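You operate a simulated robot arm through the tools that you are given. There is no shell and no other tool. Be economical: measure what you need, move in short steps, check, and stop when the job is done.

Carry out the task below with a simulated two-armed robot. There is one attempt and no reset: what you move stays moved.

Task
Fetch the tall green carton and set it on the shelf under the store bench. Put the yellow test puck marked "Bronze 3.5 mm" from the field marked hold on top of the blue block there and the yellow test puck labelled "Bronze 2.5 mm" on the top of the narrow white belt. Stack the carton marked "Oat rings" from the top of the wide white belt on top of the carton marked "Green peas". Take the cream carton on the top of the wide white belt and put it away on the top of the steel table beside the trial line. Put the low orange carton on the top of the long steel table by the wall. Take the teal jar on the top of the narrow white belt and put it away on the top of the rear detector head. Take the bottle marked "Soup pellets" from the top of the middle line belt and put it on the field marked tested. Do these in any order. Set down upright: tall green carton, cream carton, teal jar, bottle.

Only the result counts: the job must be done as asked and must still hold three seconds after the hand-in. Knocking over, shifting, dropping, spilling or breaking anything else fails it.

Robot
Two 7-joint arms with four-finger grippers on one trunk, on a base that drives. Base frame: it is fixed to the floor where the robot stands at the start and does not move with it; the origin is under the middle of the robot, x ahead of it, y to its left, z up; the surface under the hand at the start is at about z = 820. Lengths are in mm, angles in rad, forces in N, time in s.
The left shoulder is at the start at [40, 181, 1179], the right one opposite. With the tool pointing down near the work surface each hand reaches from about 300 to 840 mm from the robot's upright axis, wherever it stands, measured 20 degrees to its own side. Places, roughly: blue block (6x6x7 cm) [500, -1100, 900]; blue bottle, green bottle [-4000, -250, 750]; cream carton [-2000, -2000, 750]; field marked Tested [600, -600, 800]; low cream test carton, medium green carton, orange [-2000, -2000, 750]; low orange carton [-2250, -2000, 750]; shelf under the store bench [600, 4500, 300]; tall green carton [500, 250, 750]; teal jar [-2250, -500, 750]; top of the long steel table by the wall [600, -300, 800]; top of the narrow white belt [-2100, -300, 800]; top of the rear detector head [-7200, 0, 1000]; top of the steel table beside the trial line [-5700, -2100, 800]; yellow test puck [500, -1000, 750]. Payload 3.67 kg a hand.
The tool frame of a hand sits at the grasp point between the pads (the TCP): z along the fingers, y along the line on which they close. The tips reach 28 mm beyond it. Largest opening 112 mm; the body of the gripper starts 73 mm behind the TCP.
Orientation is that of the tool frame in the base frame, as [roll, pitch, yaw] about the fixed x, y, z axes, in that order (R = Rz(yaw) Ry(pitch) Rx(roll)). With the fingers straight down and closing along the base's y, the tool's x points along the base's -x, its y along +y and its z along -z.

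Tools
- The arms move only by the tool apply_moves. It takes "left_steps", "right_steps" or both (then of equal length, played together; a hand with none holds still); each is a list of rows, each an object (a shift or turn left out is 0, a gripper value left out holds the last) with "xyz": the shift along the tool's x, y, z in units of 500 mm (1.0 is 500 mm), a list of three; "angular": the turn, a rotation vector about the tool's x, y, z in units of 90 degrees (1.0 is 90 degrees), a list of three; "fingers": the gripper command, from -1 (fully open) to 1 (shut), values between in proportion. In form: [{"xyz": [tx, ty, tz], "angular": [rx, ry, rz], "fingers": fingers}, ...]. A call has 1 to 8 rows; each row is the pose to reach, as a shift and turn from the pose commanded when the call began, along the tool's axes at that moment. A call with a number of a shift or a turn outside -1 to 1 is refused whole. Each row takes 0.2 s and may step no farther than 50 mm and 0.15 rad from the row before; otherwise, or with a gripper value out of range, the whole call is refused. A pose out of reach is approached as far as the arm can. The call stops where the force on the tool passes 40 N (or 10 N more than at its start, if that is more) or the arm is blocked; 0.2 s more then pass. Each finger halts on what it meets, pressing with about 22 N; the grip force reading is that of the motor and also rises with nothing between the fingers. The clock runs only during rows and for 0.2 s after the last one: add rows that repeat a pose to give the fingers time. The reply holds the time, the measured pose of the TCP, the force on the tool along the base axes, the opening and the grip force, in the units named above and with some noise, with the torque about the TCP (base axes, N m) and any sound that the robot's microphone picked up.
- Cameras (640 x 400 px; columns grow to the right, rows downward): "scene" is now at [99.5, -14, 1390.8]; the picture's right is [-0.18, -0.98, -0.00], its down [-0.71, 0.13, -0.69] and it looks along [0.68, -0.12, -0.72] (base axes); focal length 214 px, centre (320, 200). "left" rides on the left gripper at [60, 18, -104] in its tool frame; the picture's right is [-0.29, 0.96, 0.00], its down [-0.80, -0.24, -0.55] and it looks along [-0.53, -0.16, 0.83] (tool axes); focal length 234 px, centre (320, 200). "right" rides on the right gripper at [60, -18, -104] in its tool frame; the picture's right is [0.29, 0.96, 0.00], its down [-0.80, 0.24, -0.55] and it looks along [-0.53, 0.16, 0.83] (tool axes); focal length 234 px, centre (320, 200). There is no depth. A picture from a camera that has moved, and an enlarged one, comes with that camera's place and axes in the base frame and with its lens.
- capture(camera): a new picture of that camera. The clock stands still meanwhile.
- slide_trunk(by): slides the trunk up (or, below 0, down) by that many mm; the arms and the scene camera ride with it, the base frame stays. It gives what a move gives, with no picture.
- base_move(legs): drives the robot by 1 to 6 legs, each [ahead, left, turn to the left] in mm, mm and rad, along the robot's own axes; the way and the turn of a leg run together, so that a leg with both is an arc; at most 1500 mm and 3.142 rad a leg. The arms and the cameras ride along, it lands a little off, and it stops where it bumps. It gives what a move gives.
- turn_head(pan, tilt): turns the head with the scene camera to pan (to the left, within 1.501 rad either way) and tilt (down, from -0.506 to 1.204), counted from straight ahead of the robot. It gives what a move gives.
- inspect(camera, box): a new picture of the part [left, top, right, bottom] of that camera's present view, enlarged. The clock stands still meanwhile.
- finish_job(): hands the job in; it is judged then, once.

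Work in short steps. Places have to be worked out from the pictures, the camera data and where the tool is seen: move nearer, look again, correct. Check each grasp and each placing, and mend what went wrong. You have 483 turns and 246 pictures in all, those below and enlarged ones among them. Open the grippers and draw the arms clear of the work before you hand the job in, unless the task says otherwise; then end with one line.

The tools are called after ">>>" as name(argument=value, ...) on one line, values as JSON. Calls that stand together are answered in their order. apply_moves: Moves the arms, as the interface text tells. Its arguments: {"type":"object","properties":{"left_steps":{"type":"array"},"right_steps":{"type":"array"}},"required":[]} The other tools are called the same way: slide_trunk (by) slides the trunk up or down; base_move (legs) drives the base; turn_head (pan, tilt) turns the head that bears the scene camera; capture (camera) takes a picture; inspect (camera, box) takes an enlarged picture of a part of a camera's view; finish_job () hands the job in.

At the start:

```text
time_s: 0.0
left_tcp_pos: [507.6, -13.9, 1041.1]
left_tool_rot: [-3.141, 0.0, -3.141]
left_ft_force: [0.0, 0.7, 0.8]
left_moment: [0.0, 0.01, 0.0]
left_finger_gap: 112.0
left_grip_force: 0.0
right_tcp_pos: [447.6, -510.8, 1145.1]
right_tool_rot: [3.141, 0.001, 3.141]
right_ft_force: [1.3, -0.6, 0.1]
right_moment: [0.02, 0.0, 0.03]
right_finger_gap: 112.0
right_grip_force: 0.0
trunk travel left (down, up): [-300.0, 214.0]
robot x, y, heading: [-0.6, 0.4, -0.001]
head pan, tilt: [-0.18, 0.805]
```

scene: 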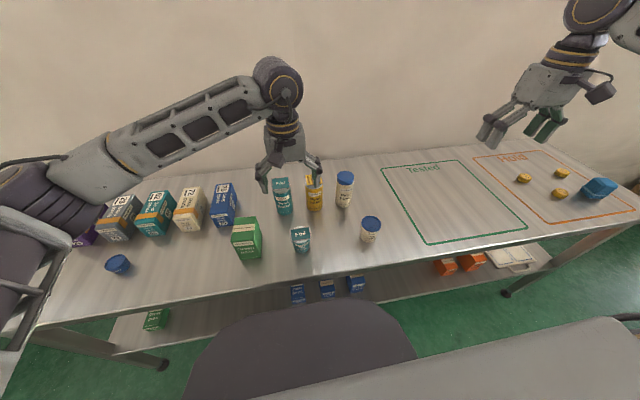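
right: 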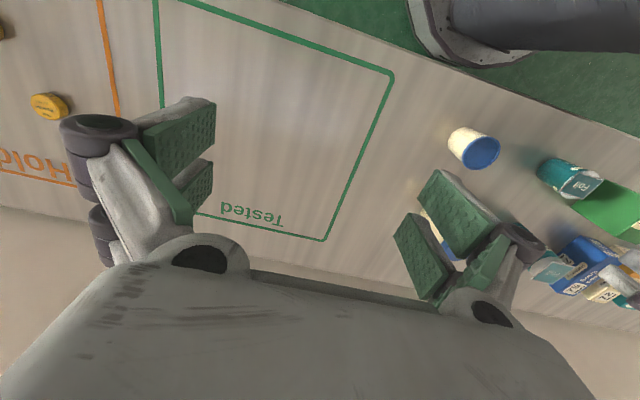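
left: 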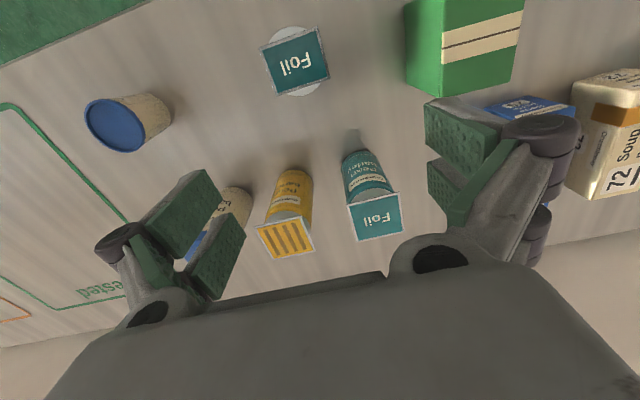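

The table ahead holds the tall green carton, the test pucks and the blue block. I enlarge the views to read the labels.

>>> inspect(camera="scene", box=[480, 130, 640, 230])

>>> inspect(camera="scene", box=[80, 160, 400, 340])

```text
4.00 times, centred on (560, 180) of scene
camera zoom: at [99.5, -14.0, 1390.8], right [-0.18, -0.98, 0.0], down [-0.71, 0.13, -0.69], along [0.68, -0.12, -0.72], focal length 858 px, centre (-640, 280)
```

zoom: 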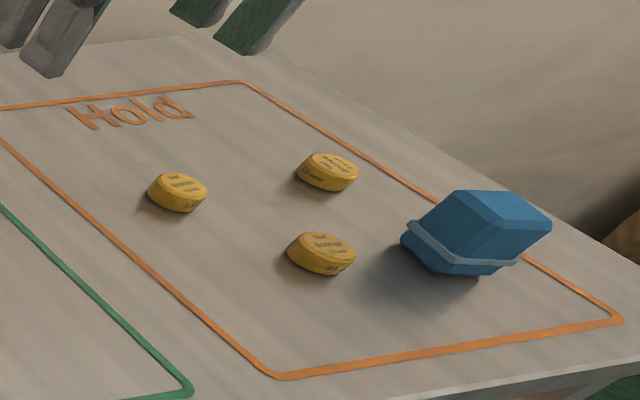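

```text
2.00 times, centred on (240, 250) of scene
camera zoom: at [99.5, -14.0, 1390.8], right [-0.18, -0.98, 0.0], down [-0.71, 0.13, -0.69], along [0.68, -0.12, -0.72], focal length 429 px, centre (480, 100)
```

zoom: 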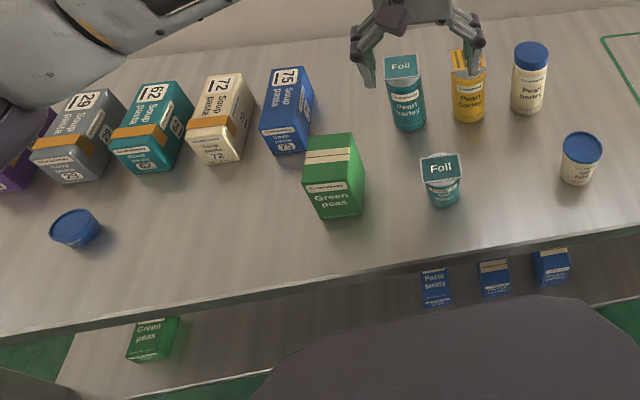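

The tall green carton reads "Green peas" and stands near (440,125); the pucks are near (608,-945), (608,-1126) and (503,-1000). Before I drive right, I look to that side.

>>> turn_head(pan=-1.3, tilt=0.45)

>>> capture(camera="scene")

>>> turn_head(pan=1.45, tilt=0.45)

>>> capture(camera="scene")

```text
time_s: 1.4
left_tcp_pos: [506.6, -14.1, 1041.3]
left_tool_rot: [-3.14, 0.0, 3.141]
left_ft_force: [1.0, -0.9, -0.2]
left_moment: [-0.03, -0.03, 0.01]
left_finger_gap: 112.3
left_grip_force: 0.1
right_tcp_pos: [447.0, -512.9, 1146.4]
right_tool_rot: [-3.141, 0.0, -3.141]
right_ft_force: [-0.1, -0.3, 0.1]
right_moment: [-0.02, 0.0, 0.03]
right_finger_gap: 111.7
right_grip_force: 0.1
trunk travel left (down, up): [-300.0, 214.0]
robot x, y, heading: [-2.7, 2.0, -0.0]
head pan, tilt: [-1.3, 0.45]
```

```text
240 pictures are left
camera scene: at [45.0, -88.2, 1421.6], right [-0.96, -0.27, 0.0], down [-0.12, 0.42, -0.9], along [0.24, -0.87, -0.44], focal length 214 px, centre (320, 200)
```

scene: 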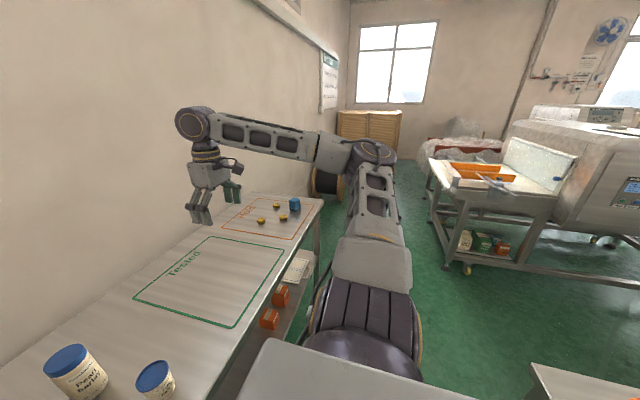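

```text
time_s: 3.8
left_tcp_pos: [505.9, -14.6, 1041.0]
left_tool_rot: [3.141, 0.0, -3.142]
left_ft_force: [-0.7, 0.6, -1.1]
left_moment: [0.03, -0.03, 0.0]
left_finger_gap: 111.9
left_grip_force: 0.1
right_tcp_pos: [447.5, -511.6, 1145.6]
right_tool_rot: [3.141, 0.0, 3.142]
right_ft_force: [0.0, -0.4, -0.7]
right_moment: [-0.01, 0.03, 0.0]
right_finger_gap: 112.3
right_grip_force: 0.0
trunk travel left (down, up): [-300.0, 214.0]
robot x, y, heading: [-2.1, -1.4, 0.002]
head pan, tilt: [1.45, 0.45]
```

```text
239 pictures are left
camera scene: at [31.5, 91.6, 1421.7], right [0.99, -0.12, 0.0], down [-0.05, -0.43, -0.9], along [0.11, 0.89, -0.44], focal length 214 px, centre (320, 200)
```

scene: 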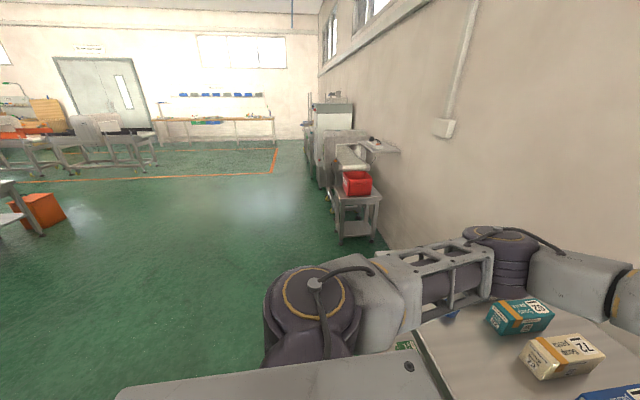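

The way to the right is clear. I drive 700 mm right and turn the head to the Hold field.

>>> base_move(legs=[[0, -700, 0]])

>>> turn_head(pan=-0.45, tilt=0.75)

>>> capture(camera="scene")

>>> capture(camera="right")

```text
time_s: 7.7
left_tcp_pos: [509.5, -709.5, 1041.0]
left_tool_rot: [-3.141, 0.0, -3.137]
left_ft_force: [-0.3, 0.1, 0.6]
left_moment: [0.0, -0.02, 0.01]
left_finger_gap: 112.1
left_grip_force: 0.0
right_tcp_pos: [452.0, -1207.7, 1145.0]
right_tool_rot: [-3.14, -0.001, -3.137]
right_ft_force: [0.1, -0.6, -0.2]
right_moment: [-0.01, 0.01, 0.02]
right_finger_gap: 112.1
right_grip_force: 0.1
trunk travel left (down, up): [-300.0, 214.0]
robot x, y, heading: [0.3, -695.1, 0.003]
head pan, tilt: [1.45, 0.45]
```

```text
time_s: 9.6
left_tcp_pos: [509.5, -710.1, 1041.0]
left_tool_rot: [3.141, 0.0, -3.136]
left_ft_force: [0.1, -1.0, -0.5]
left_moment: [0.02, 0.0, -0.01]
left_finger_gap: 111.8
left_grip_force: 0.1
right_tcp_pos: [451.8, -1207.0, 1144.6]
right_tool_rot: [3.141, 0.001, -3.136]
right_ft_force: [-0.6, -0.7, 0.2]
right_moment: [0.01, 0.02, 0.0]
right_finger_gap: 111.8
right_grip_force: 0.1
trunk travel left (down, up): [-300.0, 214.0]
robot x, y, heading: [5.3, -699.8, 0.008]
head pan, tilt: [-0.45, 0.75]
```

```text
238 pictures are left
camera scene: at [96.9, -733.6, 1395.2], right [-0.43, -0.9, 0.0], down [-0.62, 0.29, -0.73], along [0.66, -0.31, -0.68], focal length 214 px, centre (320, 200)
```

scene: 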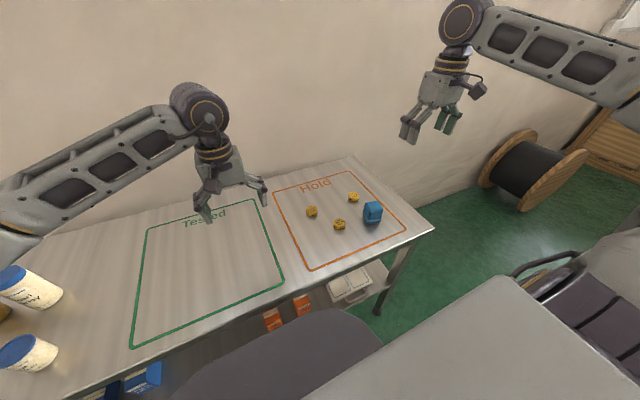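

```text
237 pictures are left
camera right: at [391.7, -1225.6, 1248.4], right [-0.29, 0.96, 0.0], down [0.8, 0.24, 0.55], along [0.53, 0.16, -0.83], focal length 234 px, centre (320, 200)
```

right: 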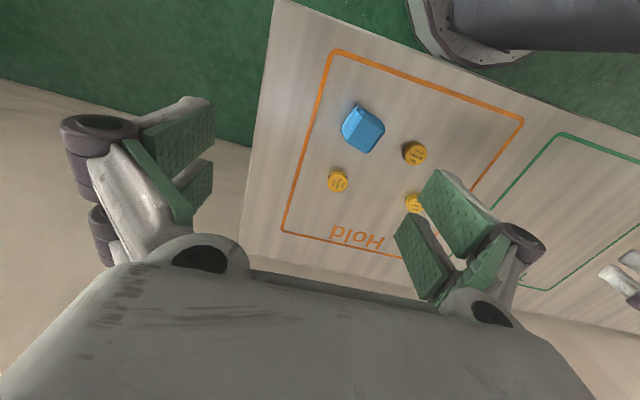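

I read the puck labels, enlarged, from the right wrist and head cameras.

>>> inspect(camera="right", box=[300, 90, 460, 230])

>>> inspect(camera="scene", box=[290, 180, 390, 240])

```text
2.86 times, centred on (380, 160) of right
camera zoom: at [391.7, -1225.6, 1248.4], right [-0.29, 0.96, 0.0], down [0.8, 0.24, 0.55], along [0.53, 0.16, -0.83], focal length 669 px, centre (149, 314)
```

zoom: 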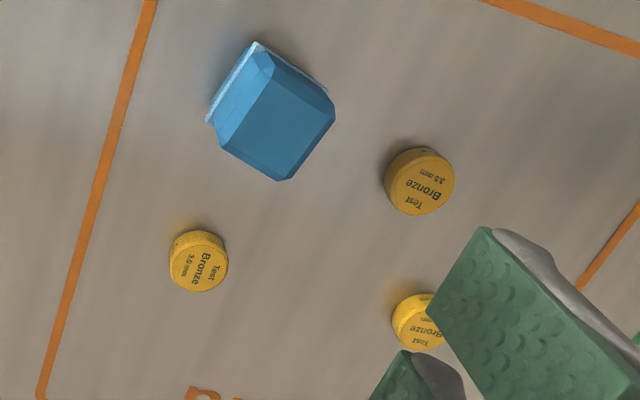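

```text
6.40 times, centred on (340, 210) of scene
camera zoom: at [96.9, -733.6, 1395.2], right [-0.43, -0.9, 0.0], down [-0.62, 0.29, -0.73], along [0.66, -0.31, -0.68], focal length 1373 px, centre (192, 136)
```

zoom: 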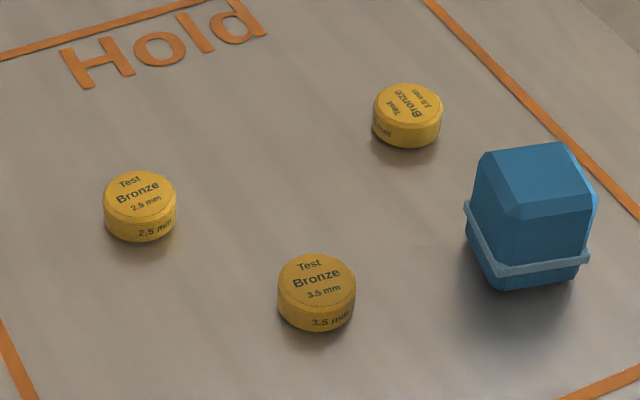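

From two views, the 3.5 mm puck is at about (506,-1001) with its top near z 830. The 2.5 mm puck is near (608,-945), the block near (479,-1115) with its top near 890, and the third puck is 3.0 mm. I move the right hand above the 3.5 mm puck with the fingers part closed.

>>> apply_moves(right_steps=[{"xyz": [-0.018, 0.069, 0.06], "fingers": -0.2}, {"xyz": [-0.036, 0.138, 0.12]}, {"xyz": [-0.054, 0.207, 0.18]}, {"xyz": [-0.072, 0.276, 0.24]}, {"xyz": [-0.09, 0.345, 0.3]}, {"xyz": [-0.108, 0.412, 0.37]}, {"xyz": [-0.108, 0.412, 0.37]}])

>>> capture(camera="right")

>>> capture(camera="scene")

```text
time_s: 11.2
left_tcp_pos: [508.0, -709.7, 1042.1]
left_tool_rot: [-3.14, -0.001, -3.135]
left_ft_force: [0.4, -0.2, -0.2]
left_moment: [-0.01, -0.03, 0.01]
left_finger_gap: 112.1
left_grip_force: 0.1
right_tcp_pos: [502.7, -1001.2, 961.9]
right_tool_rot: [3.141, 0.002, -3.135]
right_ft_force: [-1.0, 0.2, 0.2]
right_moment: [0.04, -0.03, -0.01]
right_finger_gap: 67.4
right_grip_force: 0.0
trunk travel left (down, up): [-300.0, 214.0]
robot x, y, heading: [0.8, -699.4, 0.004]
head pan, tilt: [-0.45, 0.75]
```

```text
234 pictures are left
camera right: at [443.4, -1020.4, 1064.0], right [-0.29, 0.96, 0.0], down [0.8, 0.24, 0.56], along [0.53, 0.16, -0.83], focal length 234 px, centre (320, 200)
```

right: 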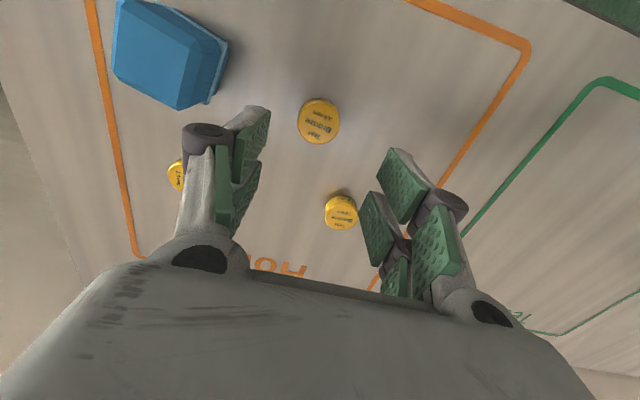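

```text
233 pictures are left
camera scene: at [95.8, -734.4, 1395.3], right [-0.43, -0.9, 0.0], down [-0.61, 0.29, -0.73], along [0.66, -0.31, -0.68], focal length 214 px, centre (320, 200)
```

scene: 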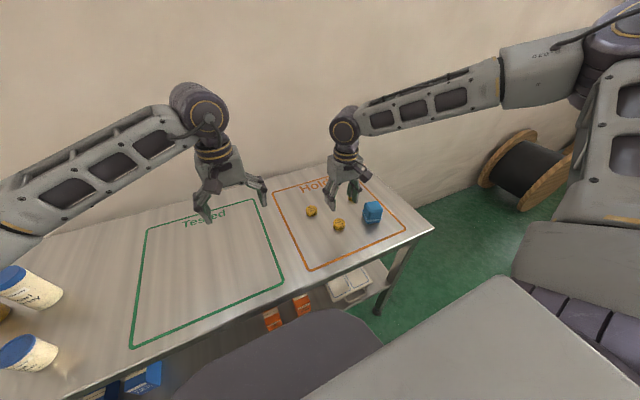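

The puck sits at (504,-1003), almost under the hand. I descend to TCP z 846 and close on it.

>>> apply_moves(right_steps=[{"xyz": [-0.002, -0.003, 0.08]}, {"xyz": [-0.002, -0.003, 0.16]}, {"xyz": [-0.002, -0.003, 0.232]}, {"xyz": [-0.002, -0.003, 0.232], "fingers": 1}, {"xyz": [-0.002, -0.003, 0.232], "fingers": 1}, {"xyz": [-0.002, -0.003, 0.232], "fingers": 1}])

>>> inspect(camera="right", box=[200, 60, 440, 210])

```text
time_s: 12.6
left_tcp_pos: [508.3, -709.9, 1042.2]
left_tool_rot: [-3.141, 0.0, -3.137]
left_ft_force: [0.5, 0.5, -0.7]
left_moment: [-0.03, -0.03, -0.02]
left_finger_gap: 112.0
left_grip_force: 0.1
right_tcp_pos: [507.0, -1002.3, 847.0]
right_tool_rot: [-3.14, 0.003, -3.136]
right_ft_force: [4.2, -2.0, 21.6]
right_moment: [-0.05, 0.31, 0.05]
right_finger_gap: 40.0
right_grip_force: 22.2
trunk travel left (down, up): [-300.0, 214.0]
robot x, y, heading: [-3.9, -695.9, 0.006]
head pan, tilt: [-0.45, 0.75]
```

```text
2.67 times, centred on (320, 135) of right
camera zoom: at [445.9, -1020.6, 950.0], right [-0.29, 0.96, 0.0], down [0.79, 0.24, 0.56], along [0.53, 0.16, -0.83], focal length 624 px, centre (320, 373)
```

zoom: 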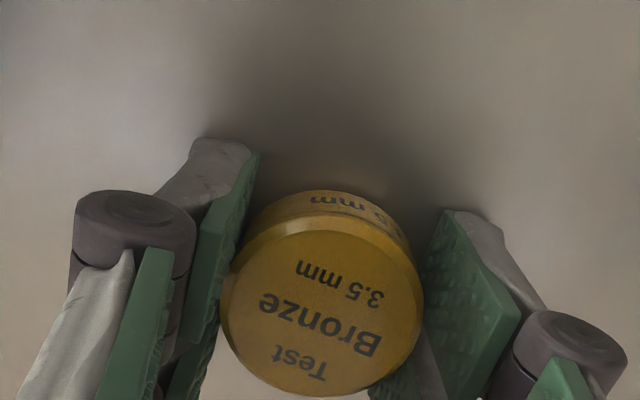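

Gripped at 40 mm. The tips touch the table, so the table is at about 819. I lift and look at the block.

>>> apply_moves(right_steps=[{"xyz": [0, 0, -0.09]}, {"xyz": [0, 0, -0.18]}, {"xyz": [0, 0, -0.27]}, {"xyz": [0, 0, -0.3]}])

>>> capture(camera="right")

>>> inspect(camera="scene", box=[300, 170, 420, 245])

```text
time_s: 13.6
left_tcp_pos: [507.7, -709.5, 1041.2]
left_tool_rot: [3.141, 0.0, -3.136]
left_ft_force: [-0.4, -1.0, -1.0]
left_moment: [-0.03, 0.01, -0.02]
left_finger_gap: 111.9
left_grip_force: 0.1
right_tcp_pos: [505.2, -1003.2, 995.0]
right_tool_rot: [-3.141, 0.0, -3.137]
right_ft_force: [0.1, -0.3, 0.6]
right_moment: [0.0, 0.01, -0.02]
right_finger_gap: 39.4
right_grip_force: 21.6
trunk travel left (down, up): [-300.0, 214.0]
robot x, y, heading: [0.9, -696.1, 0.006]
head pan, tilt: [-0.45, 0.75]
```

```text
231 pictures are left
camera right: at [445.3, -1021.1, 1098.1], right [-0.29, 0.96, 0.0], down [0.8, 0.24, 0.55], along [0.53, 0.16, -0.83], focal length 234 px, centre (320, 200)
```

right: 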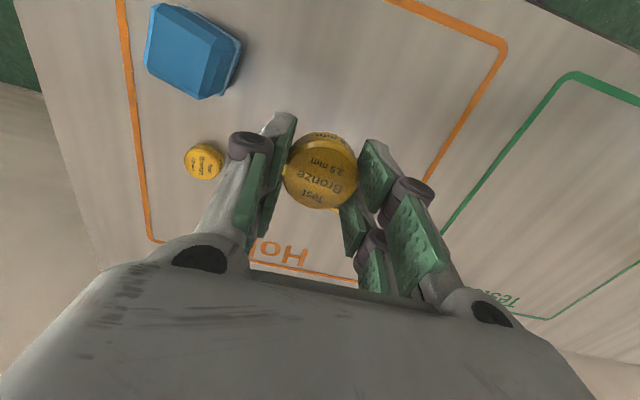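

```text
5.33 times, centred on (360, 208) of scene
camera zoom: at [96.6, -733.5, 1395.2], right [-0.43, -0.9, 0.0], down [-0.62, 0.29, -0.73], along [0.66, -0.32, -0.68], focal length 1144 px, centre (107, 160)
```

zoom: 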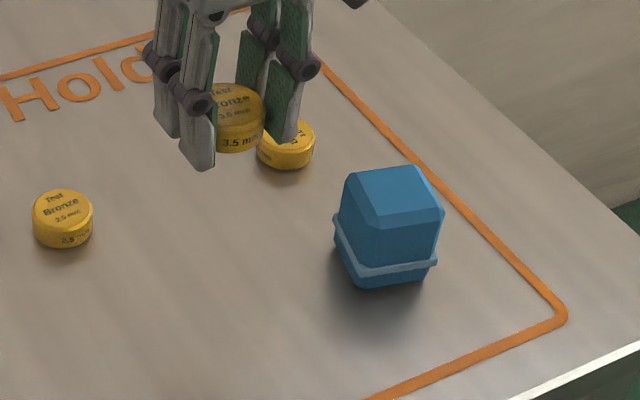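

The two views agree on the block's top centre at about (479,-1120). I move the puck above it.

>>> apply_moves(right_steps=[{"xyz": [0.016, -0.078, 0.01]}, {"xyz": [0.032, -0.156, 0.03]}, {"xyz": [0.046, -0.234, 0.06]}, {"xyz": [0.046, -0.234, 0.08]}, {"xyz": [0.046, -0.234, 0.08]}])

>>> inspect(camera="scene", box=[310, 165, 430, 240])

>>> capture(camera="right")

```text
time_s: 14.8
left_tcp_pos: [508.3, -710.1, 1042.0]
left_tool_rot: [-3.141, 0.0, -3.138]
left_ft_force: [-0.3, 0.9, -0.8]
left_moment: [0.01, 0.0, 0.0]
left_finger_gap: 112.3
left_grip_force: 0.0
right_tcp_pos: [482.9, -1120.6, 954.0]
right_tool_rot: [3.14, 0.0, -3.137]
right_ft_force: [0.1, 0.4, -0.3]
right_moment: [0.01, 0.01, 0.01]
right_finger_gap: 39.6
right_grip_force: 21.9
trunk travel left (down, up): [-300.0, 214.0]
robot x, y, heading: [1.9, -697.3, 0.006]
head pan, tilt: [-0.45, 0.75]
```

```text
5.33 times, centred on (370, 202) of scene
camera zoom: at [96.7, -733.8, 1395.2], right [-0.43, -0.9, 0.0], down [-0.62, 0.29, -0.73], along [0.66, -0.32, -0.68], focal length 1144 px, centre (53, 187)
```

zoom: 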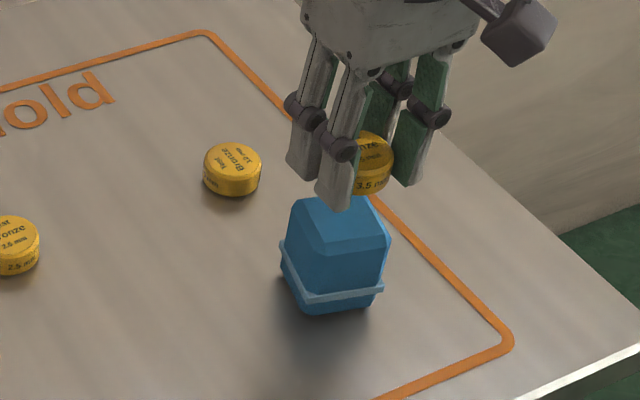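

```text
228 pictures are left
camera right: at [423.1, -1138.2, 1057.4], right [-0.29, 0.96, 0.0], down [0.8, 0.24, 0.55], along [0.53, 0.16, -0.83], focal length 234 px, centre (320, 200)
```

right: 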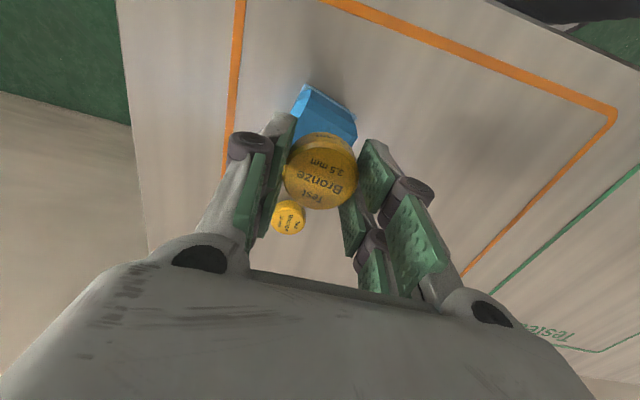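

The puck projects onto the middle of the block's top. I lower it to just above the top and check the force.

>>> apply_moves(right_steps=[{"xyz": [0, 0, 0.03]}, {"xyz": [0, 0, 0.06]}, {"xyz": [0, 0, 0.068]}, {"xyz": [0, 0, 0.07]}])

>>> inspect(camera="scene", box=[340, 180, 400, 230])

```text
time_s: 15.8
left_tcp_pos: [507.7, -709.7, 1040.6]
left_tool_rot: [-3.141, -0.001, -3.137]
left_ft_force: [0.2, 0.5, -0.6]
left_moment: [-0.03, -0.01, -0.02]
left_finger_gap: 112.1
left_grip_force: 0.0
right_tcp_pos: [483.1, -1119.5, 919.4]
right_tool_rot: [-3.141, 0.0, -3.137]
right_ft_force: [0.1, -1.1, -0.9]
right_moment: [-0.01, -0.01, -0.02]
right_finger_gap: 39.4
right_grip_force: 22.3
trunk travel left (down, up): [-300.0, 214.0]
robot x, y, heading: [-0.6, -697.6, 0.009]
head pan, tilt: [-0.45, 0.75]
```

```text
8.00 times, centred on (370, 205) of scene
camera zoom: at [97.0, -733.8, 1395.2], right [-0.43, -0.9, 0.0], down [-0.62, 0.29, -0.73], along [0.66, -0.32, -0.68], focal length 1716 px, centre (-80, 160)
```

zoom: 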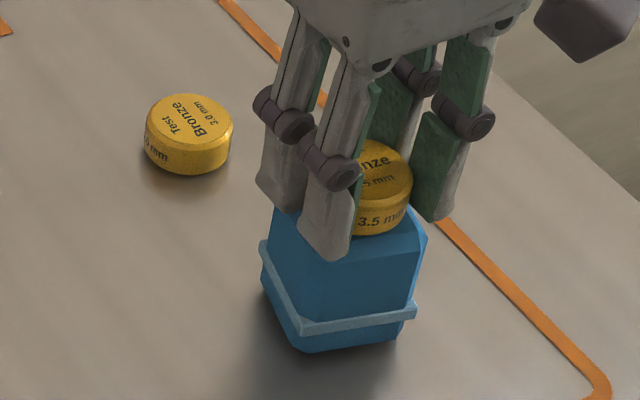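

There is no contact yet. I feel down a millimetre at a time.

>>> apply_moves(right_steps=[{"xyz": [0, 0, 0.003]}, {"xyz": [0, 0, 0.003]}])

```text
time_s: 16.4
left_tcp_pos: [508.2, -709.5, 1040.7]
left_tool_rot: [3.141, -0.001, -3.137]
left_ft_force: [0.6, 0.1, -0.8]
left_moment: [0.02, -0.03, 0.01]
left_finger_gap: 112.3
left_grip_force: 0.1
right_tcp_pos: [483.0, -1120.0, 916.4]
right_tool_rot: [-3.141, 0.0, -3.136]
right_ft_force: [0.3, 0.0, -0.5]
right_moment: [-0.01, 0.04, 0.01]
right_finger_gap: 39.3
right_grip_force: 21.6
trunk travel left (down, up): [-300.0, 214.0]
robot x, y, heading: [1.7, -699.4, 0.007]
head pan, tilt: [-0.45, 0.75]
```

Still no contact, so I go down 1.5 mm more.

>>> apply_moves(right_steps=[{"xyz": [0, 0, 0.0015]}, {"xyz": [0, 0, 0.003]}, {"xyz": [0, 0, 0.003]}])

```text
time_s: 17.2
left_tcp_pos: [508.9, -709.9, 1041.5]
left_tool_rot: [-3.141, -0.001, -3.137]
left_ft_force: [0.2, -0.4, -0.1]
left_moment: [-0.01, -0.02, -0.01]
left_finger_gap: 112.1
left_grip_force: 0.1
right_tcp_pos: [483.1, -1120.2, 915.9]
right_tool_rot: [3.141, 0.001, -3.137]
right_ft_force: [-0.2, 0.4, -0.6]
right_moment: [0.03, -0.02, -0.02]
right_finger_gap: 39.5
right_grip_force: 21.9
trunk travel left (down, up): [-300.0, 214.0]
robot x, y, heading: [1.6, -698.9, 0.007]
head pan, tilt: [-0.45, 0.75]
```

>>> apply_moves(right_steps=[{"xyz": [0, 0, 0.002]}, {"xyz": [0, 0, 0.004]}, {"xyz": [0, 0, 0.004]}])

>>> inspect(camera="scene", box=[340, 180, 400, 230])

```text
time_s: 18.0
left_tcp_pos: [508.4, -710.5, 1041.5]
left_tool_rot: [-3.141, 0.0, -3.135]
left_ft_force: [0.0, -1.0, 0.4]
left_moment: [0.01, 0.04, -0.01]
left_finger_gap: 112.1
left_grip_force: 0.0
right_tcp_pos: [484.2, -1119.5, 915.3]
right_tool_rot: [-3.141, 0.001, -3.137]
right_ft_force: [-0.7, -0.7, 5.8]
right_moment: [-0.09, 0.04, 0.02]
right_finger_gap: 39.2
right_grip_force: 21.8
trunk travel left (down, up): [-300.0, 214.0]
robot x, y, heading: [1.5, -698.5, 0.009]
head pan, tilt: [-0.45, 0.75]
```

```text
8.00 times, centred on (370, 205) of scene
camera zoom: at [96.3, -733.3, 1395.3], right [-0.43, -0.9, 0.0], down [-0.62, 0.29, -0.73], along [0.66, -0.32, -0.68], focal length 1716 px, centre (-80, 160)
```

zoom: 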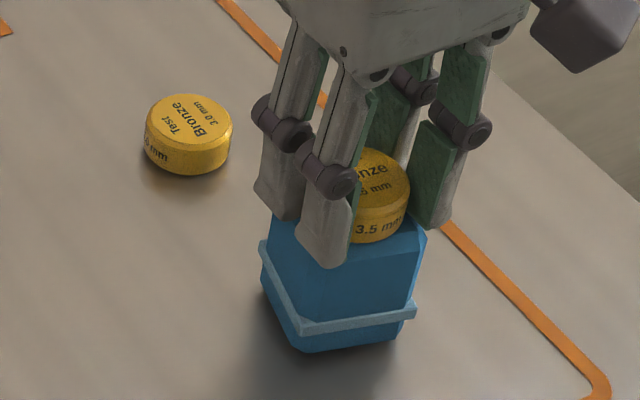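

Light contact at 5.8 N. I open the fingers gently and lift away.

>>> apply_moves(right_steps=[{"xyz": [0, 0, 0], "fingers": 0.1}, {"xyz": [0, 0, 0], "fingers": -0.2}, {"xyz": [0, 0, 0], "fingers": -0.2}, {"xyz": [0, 0, -0.06]}, {"xyz": [0, 0, -0.15]}, {"xyz": [0, 0, -0.2]}])

>>> inspect(camera="scene", box=[340, 180, 400, 230])

```text
time_s: 19.4
left_tcp_pos: [508.9, -709.7, 1041.8]
left_tool_rot: [3.141, 0.001, -3.135]
left_ft_force: [0.1, 0.9, -0.1]
left_moment: [0.04, 0.08, -0.02]
left_finger_gap: 112.2
left_grip_force: 0.1
right_tcp_pos: [483.0, -1119.9, 1014.6]
right_tool_rot: [-3.141, 0.0, -3.138]
right_ft_force: [-0.2, -0.1, 0.7]
right_moment: [0.02, -0.02, 0.01]
right_finger_gap: 67.2
right_grip_force: 0.1
trunk travel left (down, up): [-300.0, 214.0]
robot x, y, heading: [0.4, -695.6, 0.009]
head pan, tilt: [-0.45, 0.75]
```

```text
8.00 times, centred on (370, 205) of scene
camera zoom: at [96.9, -733.5, 1395.2], right [-0.43, -0.9, 0.0], down [-0.62, 0.29, -0.73], along [0.66, -0.32, -0.68], focal length 1716 px, centre (-80, 160)
```

zoom: 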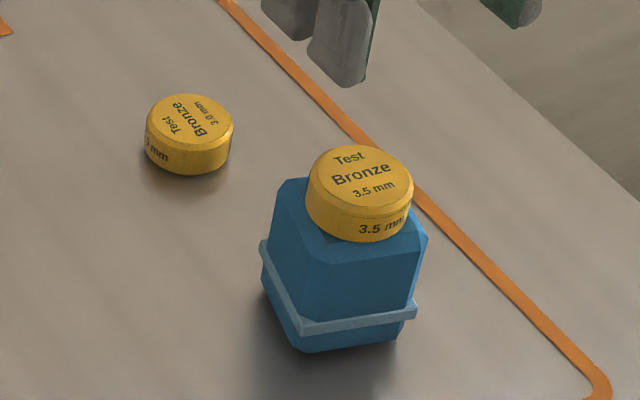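

The 3.5 mm puck rests flat on the block. I go for the 2.5 mm puck at about (601,-946).

>>> apply_moves(right_steps=[{"xyz": [-0.047, 0.07, 0]}, {"xyz": [-0.094, 0.14, 0]}, {"xyz": [-0.141, 0.21, 0.02]}, {"xyz": [-0.188, 0.28, 0.06]}, {"xyz": [-0.236, 0.348, 0.108]}, {"xyz": [-0.236, 0.348, 0.108]}])

>>> capture(camera="right")

```text
time_s: 20.8
left_tcp_pos: [506.4, -711.3, 1042.2]
left_tool_rot: [-3.142, 0.0, -3.136]
left_ft_force: [-0.2, -0.3, -0.4]
left_moment: [-0.01, -0.01, 0.04]
left_finger_gap: 112.2
left_grip_force: 0.1
right_tcp_pos: [599.2, -945.4, 960.4]
right_tool_rot: [3.14, 0.003, -3.136]
right_ft_force: [-0.4, -0.3, -0.3]
right_moment: [-0.02, -0.03, 0.02]
right_finger_gap: 67.4
right_grip_force: 0.1
trunk travel left (down, up): [-300.0, 214.0]
robot x, y, heading: [4.8, -699.2, 0.005]
head pan, tilt: [-0.45, 0.75]
```

```text
224 pictures are left
camera right: at [539.1, -963.4, 1063.2], right [-0.29, 0.96, 0.0], down [0.8, 0.24, 0.56], along [0.53, 0.16, -0.83], focal length 234 px, centre (320, 200)
```

right: 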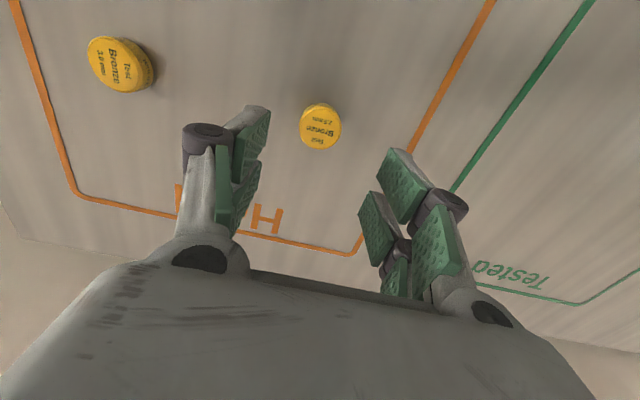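

The puck is centred under the hand, so I descend to z 849 and close.

>>> apply_moves(right_steps=[{"xyz": [-0.002, 0.001, 0.08]}, {"xyz": [-0.002, 0.001, 0.16]}, {"xyz": [-0.002, 0.001, 0.222]}, {"xyz": [-0.002, 0.001, 0.222], "fingers": 1}, {"xyz": [-0.002, 0.001, 0.222], "fingers": 1}, {"xyz": [-0.002, 0.001, 0.222], "fingers": 1}])

>>> apply_moves(right_steps=[{"xyz": [0, 0, -0.09]}, {"xyz": [0, 0, -0.18]}, {"xyz": [0, 0, -0.27]}, {"xyz": [0, 0, -0.36]}, {"xyz": [0, 0, -0.4]}])

>>> capture(camera="right")

```text
time_s: 22.2
left_tcp_pos: [509.6, -710.2, 1041.5]
left_tool_rot: [-3.141, 0.0, -3.136]
left_ft_force: [-0.1, -0.1, 0.7]
left_moment: [0.01, 0.02, -0.03]
left_finger_gap: 111.9
left_grip_force: 0.0
right_tcp_pos: [601.9, -945.7, 847.6]
right_tool_rot: [3.14, -0.001, -3.137]
right_ft_force: [0.7, 0.4, -0.3]
right_moment: [0.04, 0.0, -0.01]
right_finger_gap: 39.3
right_grip_force: 22.1
trunk travel left (down, up): [-300.0, 214.0]
robot x, y, heading: [-0.4, -697.6, 0.007]
head pan, tilt: [-0.45, 0.75]
```

```text
time_s: 23.4
left_tcp_pos: [508.1, -709.2, 1041.5]
left_tool_rot: [-3.141, -0.001, -3.136]
left_ft_force: [-0.2, -0.5, 0.0]
left_moment: [0.0, 0.01, 0.01]
left_finger_gap: 112.1
left_grip_force: 0.0
right_tcp_pos: [600.5, -944.1, 1049.6]
right_tool_rot: [-3.14, 0.0, -3.136]
right_ft_force: [-0.2, -0.1, -0.4]
right_moment: [-0.02, 0.0, -0.02]
right_finger_gap: 39.4
right_grip_force: 22.4
trunk travel left (down, up): [-300.0, 214.0]
robot x, y, heading: [-1.7, -699.6, 0.004]
head pan, tilt: [-0.45, 0.75]
```

```text
223 pictures are left
camera right: at [541.2, -962.8, 1152.8], right [-0.29, 0.96, 0.0], down [0.8, 0.24, 0.55], along [0.53, 0.16, -0.83], focal length 234 px, centre (320, 200)
```

right: 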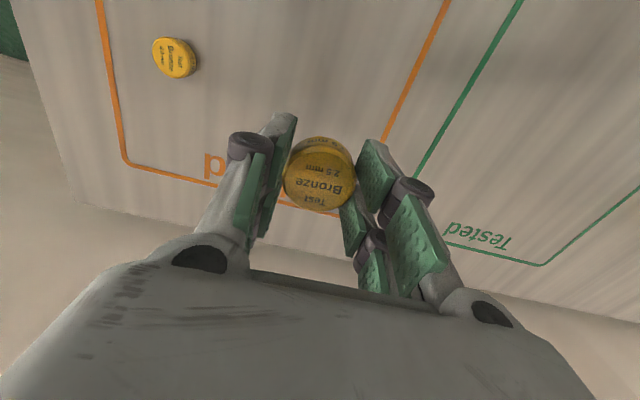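

The 2.5 mm puck is held. I pull the right hand back and to the side, then drive left to about y = -50.

>>> apply_moves(right_steps=[{"xyz": [0.08, -0.04, -0.02]}, {"xyz": [0.16, -0.08, -0.04]}, {"xyz": [0.24, -0.12, -0.06]}, {"xyz": [0.3, -0.18, -0.1]}, {"xyz": [0.34, -0.24, -0.14]}])

>>> base_move(legs=[[0, 640, 0]])

>>> turn_head(pan=0.2, tilt=0.9)

>>> capture(camera="scene")

>>> capture(camera="left")

```text
time_s: 24.6
left_tcp_pos: [507.8, -710.6, 1041.9]
left_tool_rot: [3.139, 0.0, -3.138]
left_ft_force: [-1.0, 0.6, -0.4]
left_moment: [0.01, 0.0, 0.01]
left_finger_gap: 111.8
left_grip_force: 0.1
right_tcp_pos: [431.0, -1065.8, 1119.3]
right_tool_rot: [3.14, 0.001, -3.136]
right_ft_force: [0.0, 0.2, -0.3]
right_moment: [0.08, -0.01, 0.01]
right_finger_gap: 39.4
right_grip_force: 22.2
trunk travel left (down, up): [-300.0, 214.0]
robot x, y, heading: [0.8, -693.9, 0.006]
head pan, tilt: [-0.45, 0.75]
```

```text
time_s: 28.3
left_tcp_pos: [506.7, -66.9, 1040.1]
left_tool_rot: [3.14, -0.001, -3.139]
left_ft_force: [-0.6, -0.1, -0.2]
left_moment: [-0.02, 0.01, 0.0]
left_finger_gap: 112.1
left_grip_force: 0.1
right_tcp_pos: [428.6, -422.3, 1119.3]
right_tool_rot: [3.14, 0.001, -3.137]
right_ft_force: [0.0, 0.2, 0.1]
right_moment: [0.02, -0.02, 0.02]
right_finger_gap: 39.1
right_grip_force: 21.6
trunk travel left (down, up): [-300.0, 214.0]
robot x, y, heading: [-0.0, -54.7, 0.001]
head pan, tilt: [-0.45, 0.75]
```

```text
time_s: 29.3
left_tcp_pos: [506.0, -67.2, 1041.5]
left_tool_rot: [3.14, 0.001, -3.14]
left_ft_force: [-0.5, -1.2, 0.2]
left_moment: [-0.02, -0.05, 0.0]
left_finger_gap: 112.5
left_grip_force: 0.1
right_tcp_pos: [428.4, -421.9, 1118.8]
right_tool_rot: [3.141, -0.001, -3.139]
right_ft_force: [0.1, 0.0, -0.3]
right_moment: [0.02, 0.03, 0.03]
right_finger_gap: 39.2
right_grip_force: 22.1
trunk travel left (down, up): [-300.0, 214.0]
robot x, y, heading: [-1.8, -55.6, -0.003]
head pan, tilt: [0.201, 0.901]
```

```text
222 pictures are left
camera scene: at [94.0, -38.9, 1383.3], right [0.2, -0.98, 0.0], down [-0.77, -0.16, -0.62], along [0.61, 0.12, -0.78], focal length 214 px, centre (320, 200)
```

scene: 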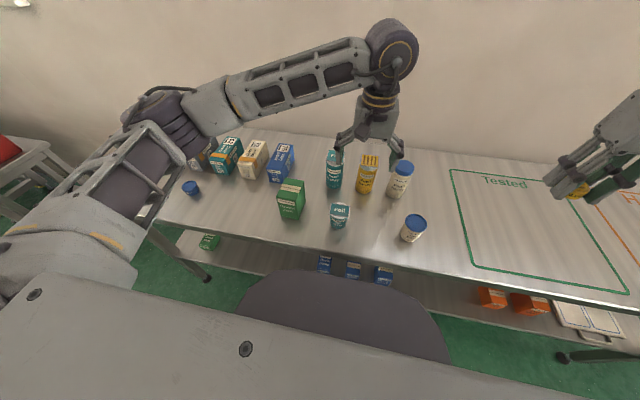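

```text
221 pictures are left
camera left: at [445.4, -50.2, 1145.3], right [0.29, 0.96, 0.0], down [0.8, -0.24, 0.55], along [0.53, -0.16, -0.83], focal length 234 px, centre (320, 200)
```

left: 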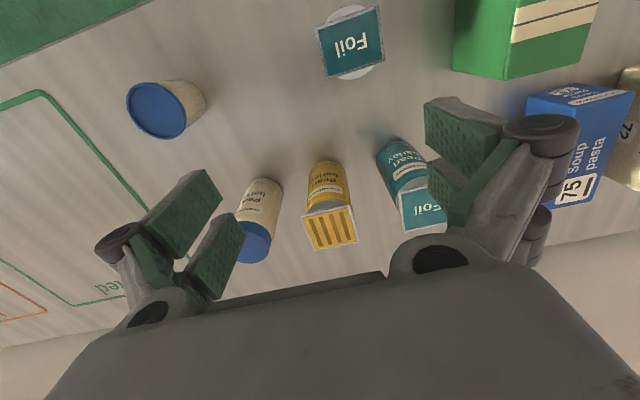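

I enlarge the green carton and its neighbours.

>>> inspect(camera="scene", box=[250, 140, 370, 240])

```text
4.00 times, centred on (310, 190) of scene
camera zoom: at [94.0, -38.9, 1383.3], right [0.2, -0.98, 0.0], down [-0.77, -0.16, -0.62], along [0.61, 0.12, -0.78], focal length 858 px, centre (360, 240)
```

zoom: 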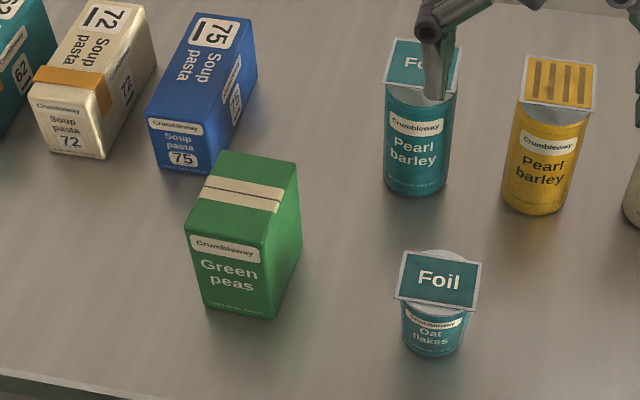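

The green carton spans x 445–518 and y 97–152, with its top near z 908. I plan a grasp tilted 45°, which also suits the low shelf, so I move the left hand over it and tilt.

>>> apply_moves(left_steps=[{"xyz": [0.02, 0.064, 0], "angular": [0, -0.084, 0]}, {"xyz": [0.04, 0.128, 0], "angular": [0, -0.168, 0]}, {"xyz": [0.06, 0.192, 0], "angular": [0, -0.252, 0]}, {"xyz": [0.08, 0.256, 0], "angular": [0, -0.336, 0]}, {"xyz": [0.1, 0.32, 0], "angular": [0, -0.42, 0]}, {"xyz": [0.12, 0.382, 0], "angular": [0, -0.5, 0]}, {"xyz": [0.12, 0.382, 0], "angular": [0, -0.5, 0]}])

>>> capture(camera="left")

>>> capture(camera="scene")

```text
time_s: 30.9
left_tcp_pos: [479.7, 113.7, 1045.3]
left_tool_rot: [-3.142, 0.786, -3.141]
left_ft_force: [0.3, 0.8, -0.1]
left_moment: [-0.02, 0.02, -0.03]
left_finger_gap: 112.1
left_grip_force: 0.1
left hand out of reach, approached as far as the arm can: row 6, 7
right_tcp_pos: [428.3, -422.5, 1119.4]
right_tool_rot: [3.141, 0.001, -3.138]
right_ft_force: [0.4, 0.4, -0.6]
right_moment: [-0.01, -0.02, 0.0]
right_finger_gap: 39.2
right_grip_force: 21.6
trunk travel left (down, up): [-300.0, 214.0]
robot x, y, heading: [0.1, -53.4, 0.002]
head pan, tilt: [0.201, 0.901]
```

```text
219 pictures are left
camera left: at [362.5, 130.1, 1076.2], right [0.2, 0.96, 0.2], down [0.17, -0.24, 0.96], along [0.96, -0.16, -0.21], focal length 234 px, centre (320, 200)
```

left: 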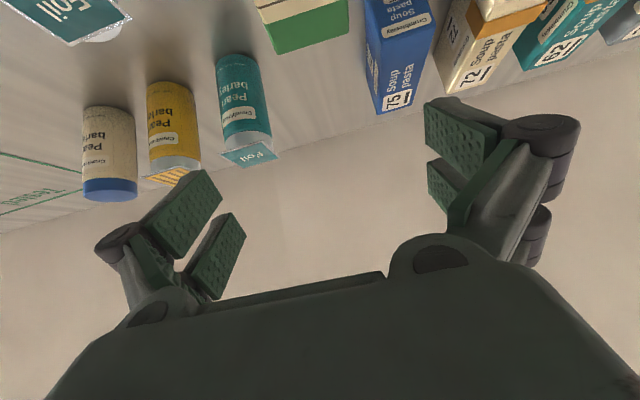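

```text
218 pictures are left
camera scene: at [93.8, -39.2, 1383.3], right [0.2, -0.98, 0.0], down [-0.77, -0.16, -0.62], along [0.61, 0.13, -0.78], focal length 214 px, centre (320, 200)
```

scene: 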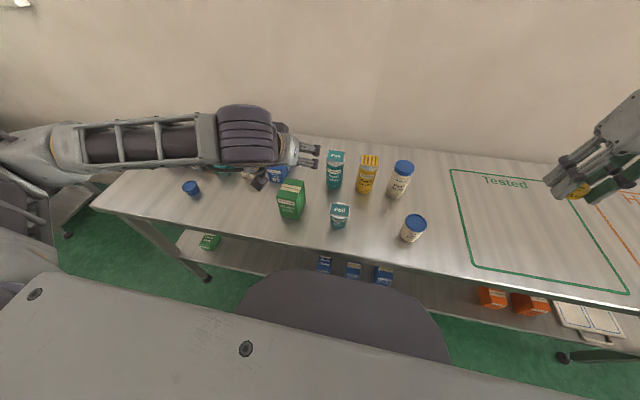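

The tilted pose is too close to the body. I back the base off 150 mm to gain room.

>>> base_move(legs=[[-150, 0, 0]])

>>> capture(camera="left")

```text
time_s: 32.3
left_tcp_pos: [330.2, 112.7, 1045.8]
left_tool_rot: [3.142, 0.785, -3.138]
left_ft_force: [-0.1, 0.8, 0.6]
left_moment: [-0.01, 0.0, 0.01]
left_finger_gap: 111.7
left_grip_force: 0.1
right_tcp_pos: [278.2, -420.9, 1121.0]
right_tool_rot: [3.141, 0.0, -3.138]
right_ft_force: [0.2, -0.1, 0.0]
right_moment: [0.02, 0.0, -0.01]
right_finger_gap: 39.3
right_grip_force: 22.3
trunk travel left (down, up): [-300.0, 214.0]
robot x, y, heading: [-150.6, -56.0, 0.01]
head pan, tilt: [0.201, 0.901]
```

```text
217 pictures are left
camera left: at [212.5, 130.3, 1076.3], right [0.2, 0.96, 0.2], down [0.17, -0.24, 0.96], along [0.96, -0.16, -0.21], focal length 234 px, centre (320, 200)
```

left: 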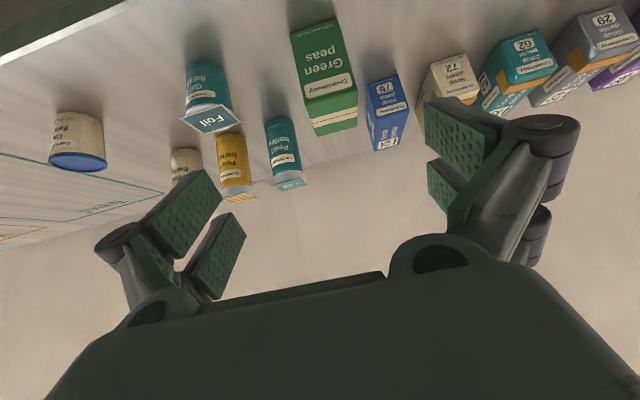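

The carton is confirmed: centre (482,125), z 819–908. I move the tilted hand along its axis onto it, with the fingers open.

>>> apply_moves(left_steps=[{"xyz": [0.006, 0.005, 0.092]}, {"xyz": [0.012, 0.01, 0.184]}, {"xyz": [0.018, 0.015, 0.276]}, {"xyz": [0.025, 0.02, 0.368]}])

>>> capture(camera="scene")

>>> capture(camera="left")

```text
time_s: 33.3
left_tcp_pos: [452.5, 125.4, 905.7]
left_tool_rot: [3.141, 0.785, -3.139]
left_ft_force: [0.1, 0.9, 0.0]
left_moment: [-0.02, 0.01, 0.0]
left_finger_gap: 112.1
left_grip_force: 0.0
right_tcp_pos: [280.4, -422.2, 1118.6]
right_tool_rot: [-3.141, -0.003, -3.139]
right_ft_force: [0.6, 0.2, -0.4]
right_moment: [0.03, 0.02, -0.01]
right_finger_gap: 38.7
right_grip_force: 22.3
trunk travel left (down, up): [-300.0, 214.0]
robot x, y, heading: [-149.6, -55.9, 0.004]
head pan, tilt: [0.201, 0.901]
```

```text
216 pictures are left
camera scene: at [-54.4, -38.8, 1383.2], right [0.2, -0.98, 0.0], down [-0.77, -0.16, -0.62], along [0.61, 0.13, -0.78], focal length 214 px, centre (320, 200)
```

scene: 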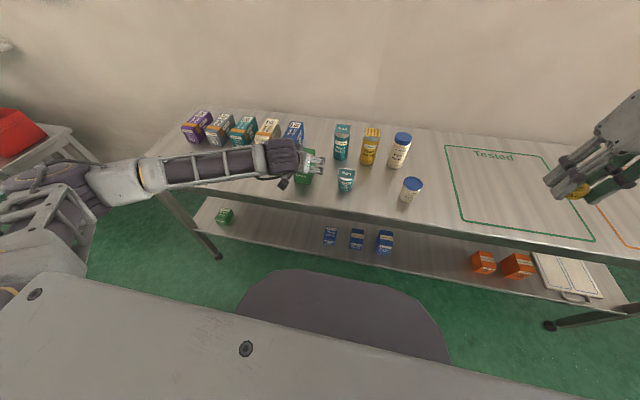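

```text
215 pictures are left
camera left: at [335.7, 141.6, 937.2], right [0.2, 0.96, 0.2], down [0.17, -0.24, 0.95], along [0.96, -0.16, -0.22], focal length 234 px, centre (320, 200)
```

left: 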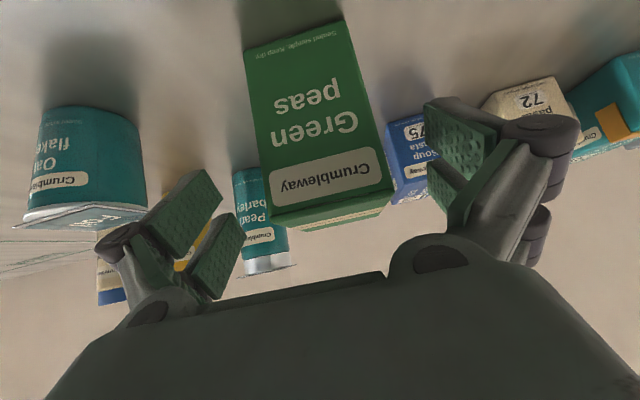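

The carton is centred between the fingers. I advance the last 45 mm and close.

>>> apply_moves(left_steps=[{"xyz": [0.003, 0.0, 0.046]}, {"xyz": [0.004, 0.0, 0.09]}, {"xyz": [0.004, 0.0, 0.09], "fingers": 1}, {"xyz": [0.004, 0.0, 0.09], "fingers": 1}, {"xyz": [0.004, 0.0, 0.09], "fingers": 1}])

>>> capture(camera="left")

```text
time_s: 34.5
left_tcp_pos: [480.9, 124.5, 875.6]
left_tool_rot: [-3.141, 0.788, -3.138]
left_ft_force: [-1.4, 1.8, 14.4]
left_moment: [0.19, 0.83, -0.09]
left_finger_gap: 72.3
left_grip_force: 21.9
right_tcp_pos: [277.9, -422.1, 1120.2]
right_tool_rot: [3.14, 0.001, -3.138]
right_ft_force: [-0.4, 0.1, -1.5]
right_moment: [0.03, 0.02, -0.04]
right_finger_gap: 39.1
right_grip_force: 22.0
trunk travel left (down, up): [-300.0, 214.0]
robot x, y, heading: [-151.6, -56.6, 0.001]
head pan, tilt: [0.201, 0.901]
```

```text
214 pictures are left
camera left: at [364.1, 141.2, 906.7], right [0.2, 0.96, 0.2], down [0.17, -0.24, 0.96], along [0.96, -0.16, -0.21], focal length 234 px, centre (320, 200)
```

left: 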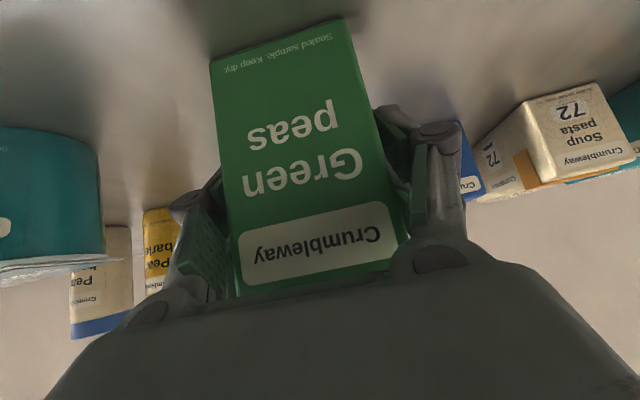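

The gap reads 72 mm, wider than my estimate, and there is a 14 N upward force. I look closer before lifting.

>>> inspect(camera="scene", box=[260, 130, 350, 200])

>>> apply_moves(left_steps=[{"xyz": [0.0, 0.0, 0.0]}, {"xyz": [0.0, 0.0, 0.0]}])

```text
5.71 times, centred on (305, 165) of scene
camera zoom: at [-57.6, -39.1, 1383.5], right [0.2, -0.98, 0.0], down [-0.77, -0.16, -0.62], along [0.61, 0.13, -0.78], focal length 1226 px, centre (406, 400)
```

zoom: 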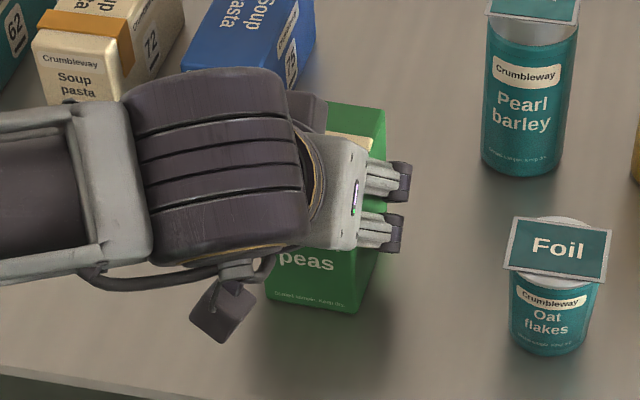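

```text
time_s: 35.1
left_tcp_pos: [481.2, 124.1, 874.6]
left_tool_rot: [-3.141, 0.789, -3.137]
left_ft_force: [0.8, 3.2, 19.1]
left_moment: [0.03, 0.91, -0.12]
left_finger_gap: 71.8
left_grip_force: 21.5
right_tcp_pos: [277.0, -423.1, 1119.8]
right_tool_rot: [3.141, 0.002, -3.139]
right_ft_force: [0.3, -0.5, -0.6]
right_moment: [-0.01, -0.01, -0.01]
right_finger_gap: 39.1
right_grip_force: 21.7
trunk travel left (down, up): [-300.0, 214.0]
robot x, y, heading: [-150.1, -56.2, 0.002]
head pan, tilt: [0.201, 0.901]
```

The box corner probably jams the inner finger links. I open, back out 22 mm along the tool axis and close again.

>>> apply_moves(left_steps=[{"xyz": [0, 0, 0], "fingers": -0.5}, {"xyz": [0, 0, 0], "fingers": -1}, {"xyz": [0, 0, -0.022]}, {"xyz": [0, 0, -0.044]}, {"xyz": [0, 0, -0.044], "fingers": 1}, {"xyz": [0, 0, -0.044], "fingers": 1}, {"xyz": [0, 0, -0.044], "fingers": 1}])

>>> capture(camera="left")

```text
time_s: 36.7
left_tcp_pos: [466.2, 123.8, 888.9]
left_tool_rot: [3.141, 0.785, -3.138]
left_ft_force: [-0.1, -0.6, 1.3]
left_moment: [0.08, 0.07, -0.07]
left_finger_gap: 59.7
left_grip_force: 22.4
right_tcp_pos: [278.8, -422.7, 1119.3]
right_tool_rot: [-3.141, 0.002, -3.139]
right_ft_force: [0.4, 0.6, -1.0]
right_moment: [0.0, -0.01, 0.01]
right_finger_gap: 39.2
right_grip_force: 22.1
trunk travel left (down, up): [-300.0, 214.0]
robot x, y, heading: [-150.3, -52.0, 0.005]
head pan, tilt: [0.201, 0.901]
```

```text
212 pictures are left
camera left: at [348.5, 141.4, 920.1], right [0.2, 0.96, 0.2], down [0.17, -0.24, 0.96], along [0.96, -0.16, -0.21], focal length 234 px, centre (320, 200)
```

left: 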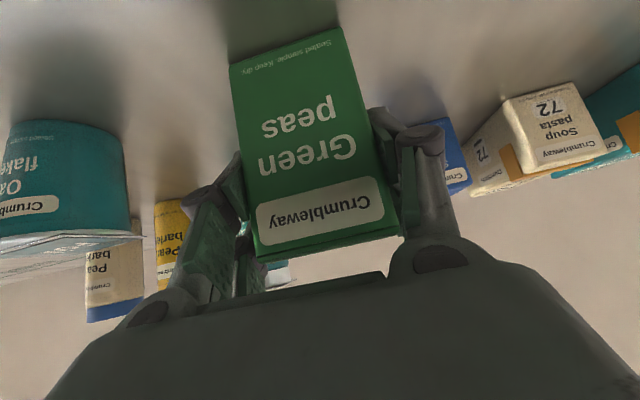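

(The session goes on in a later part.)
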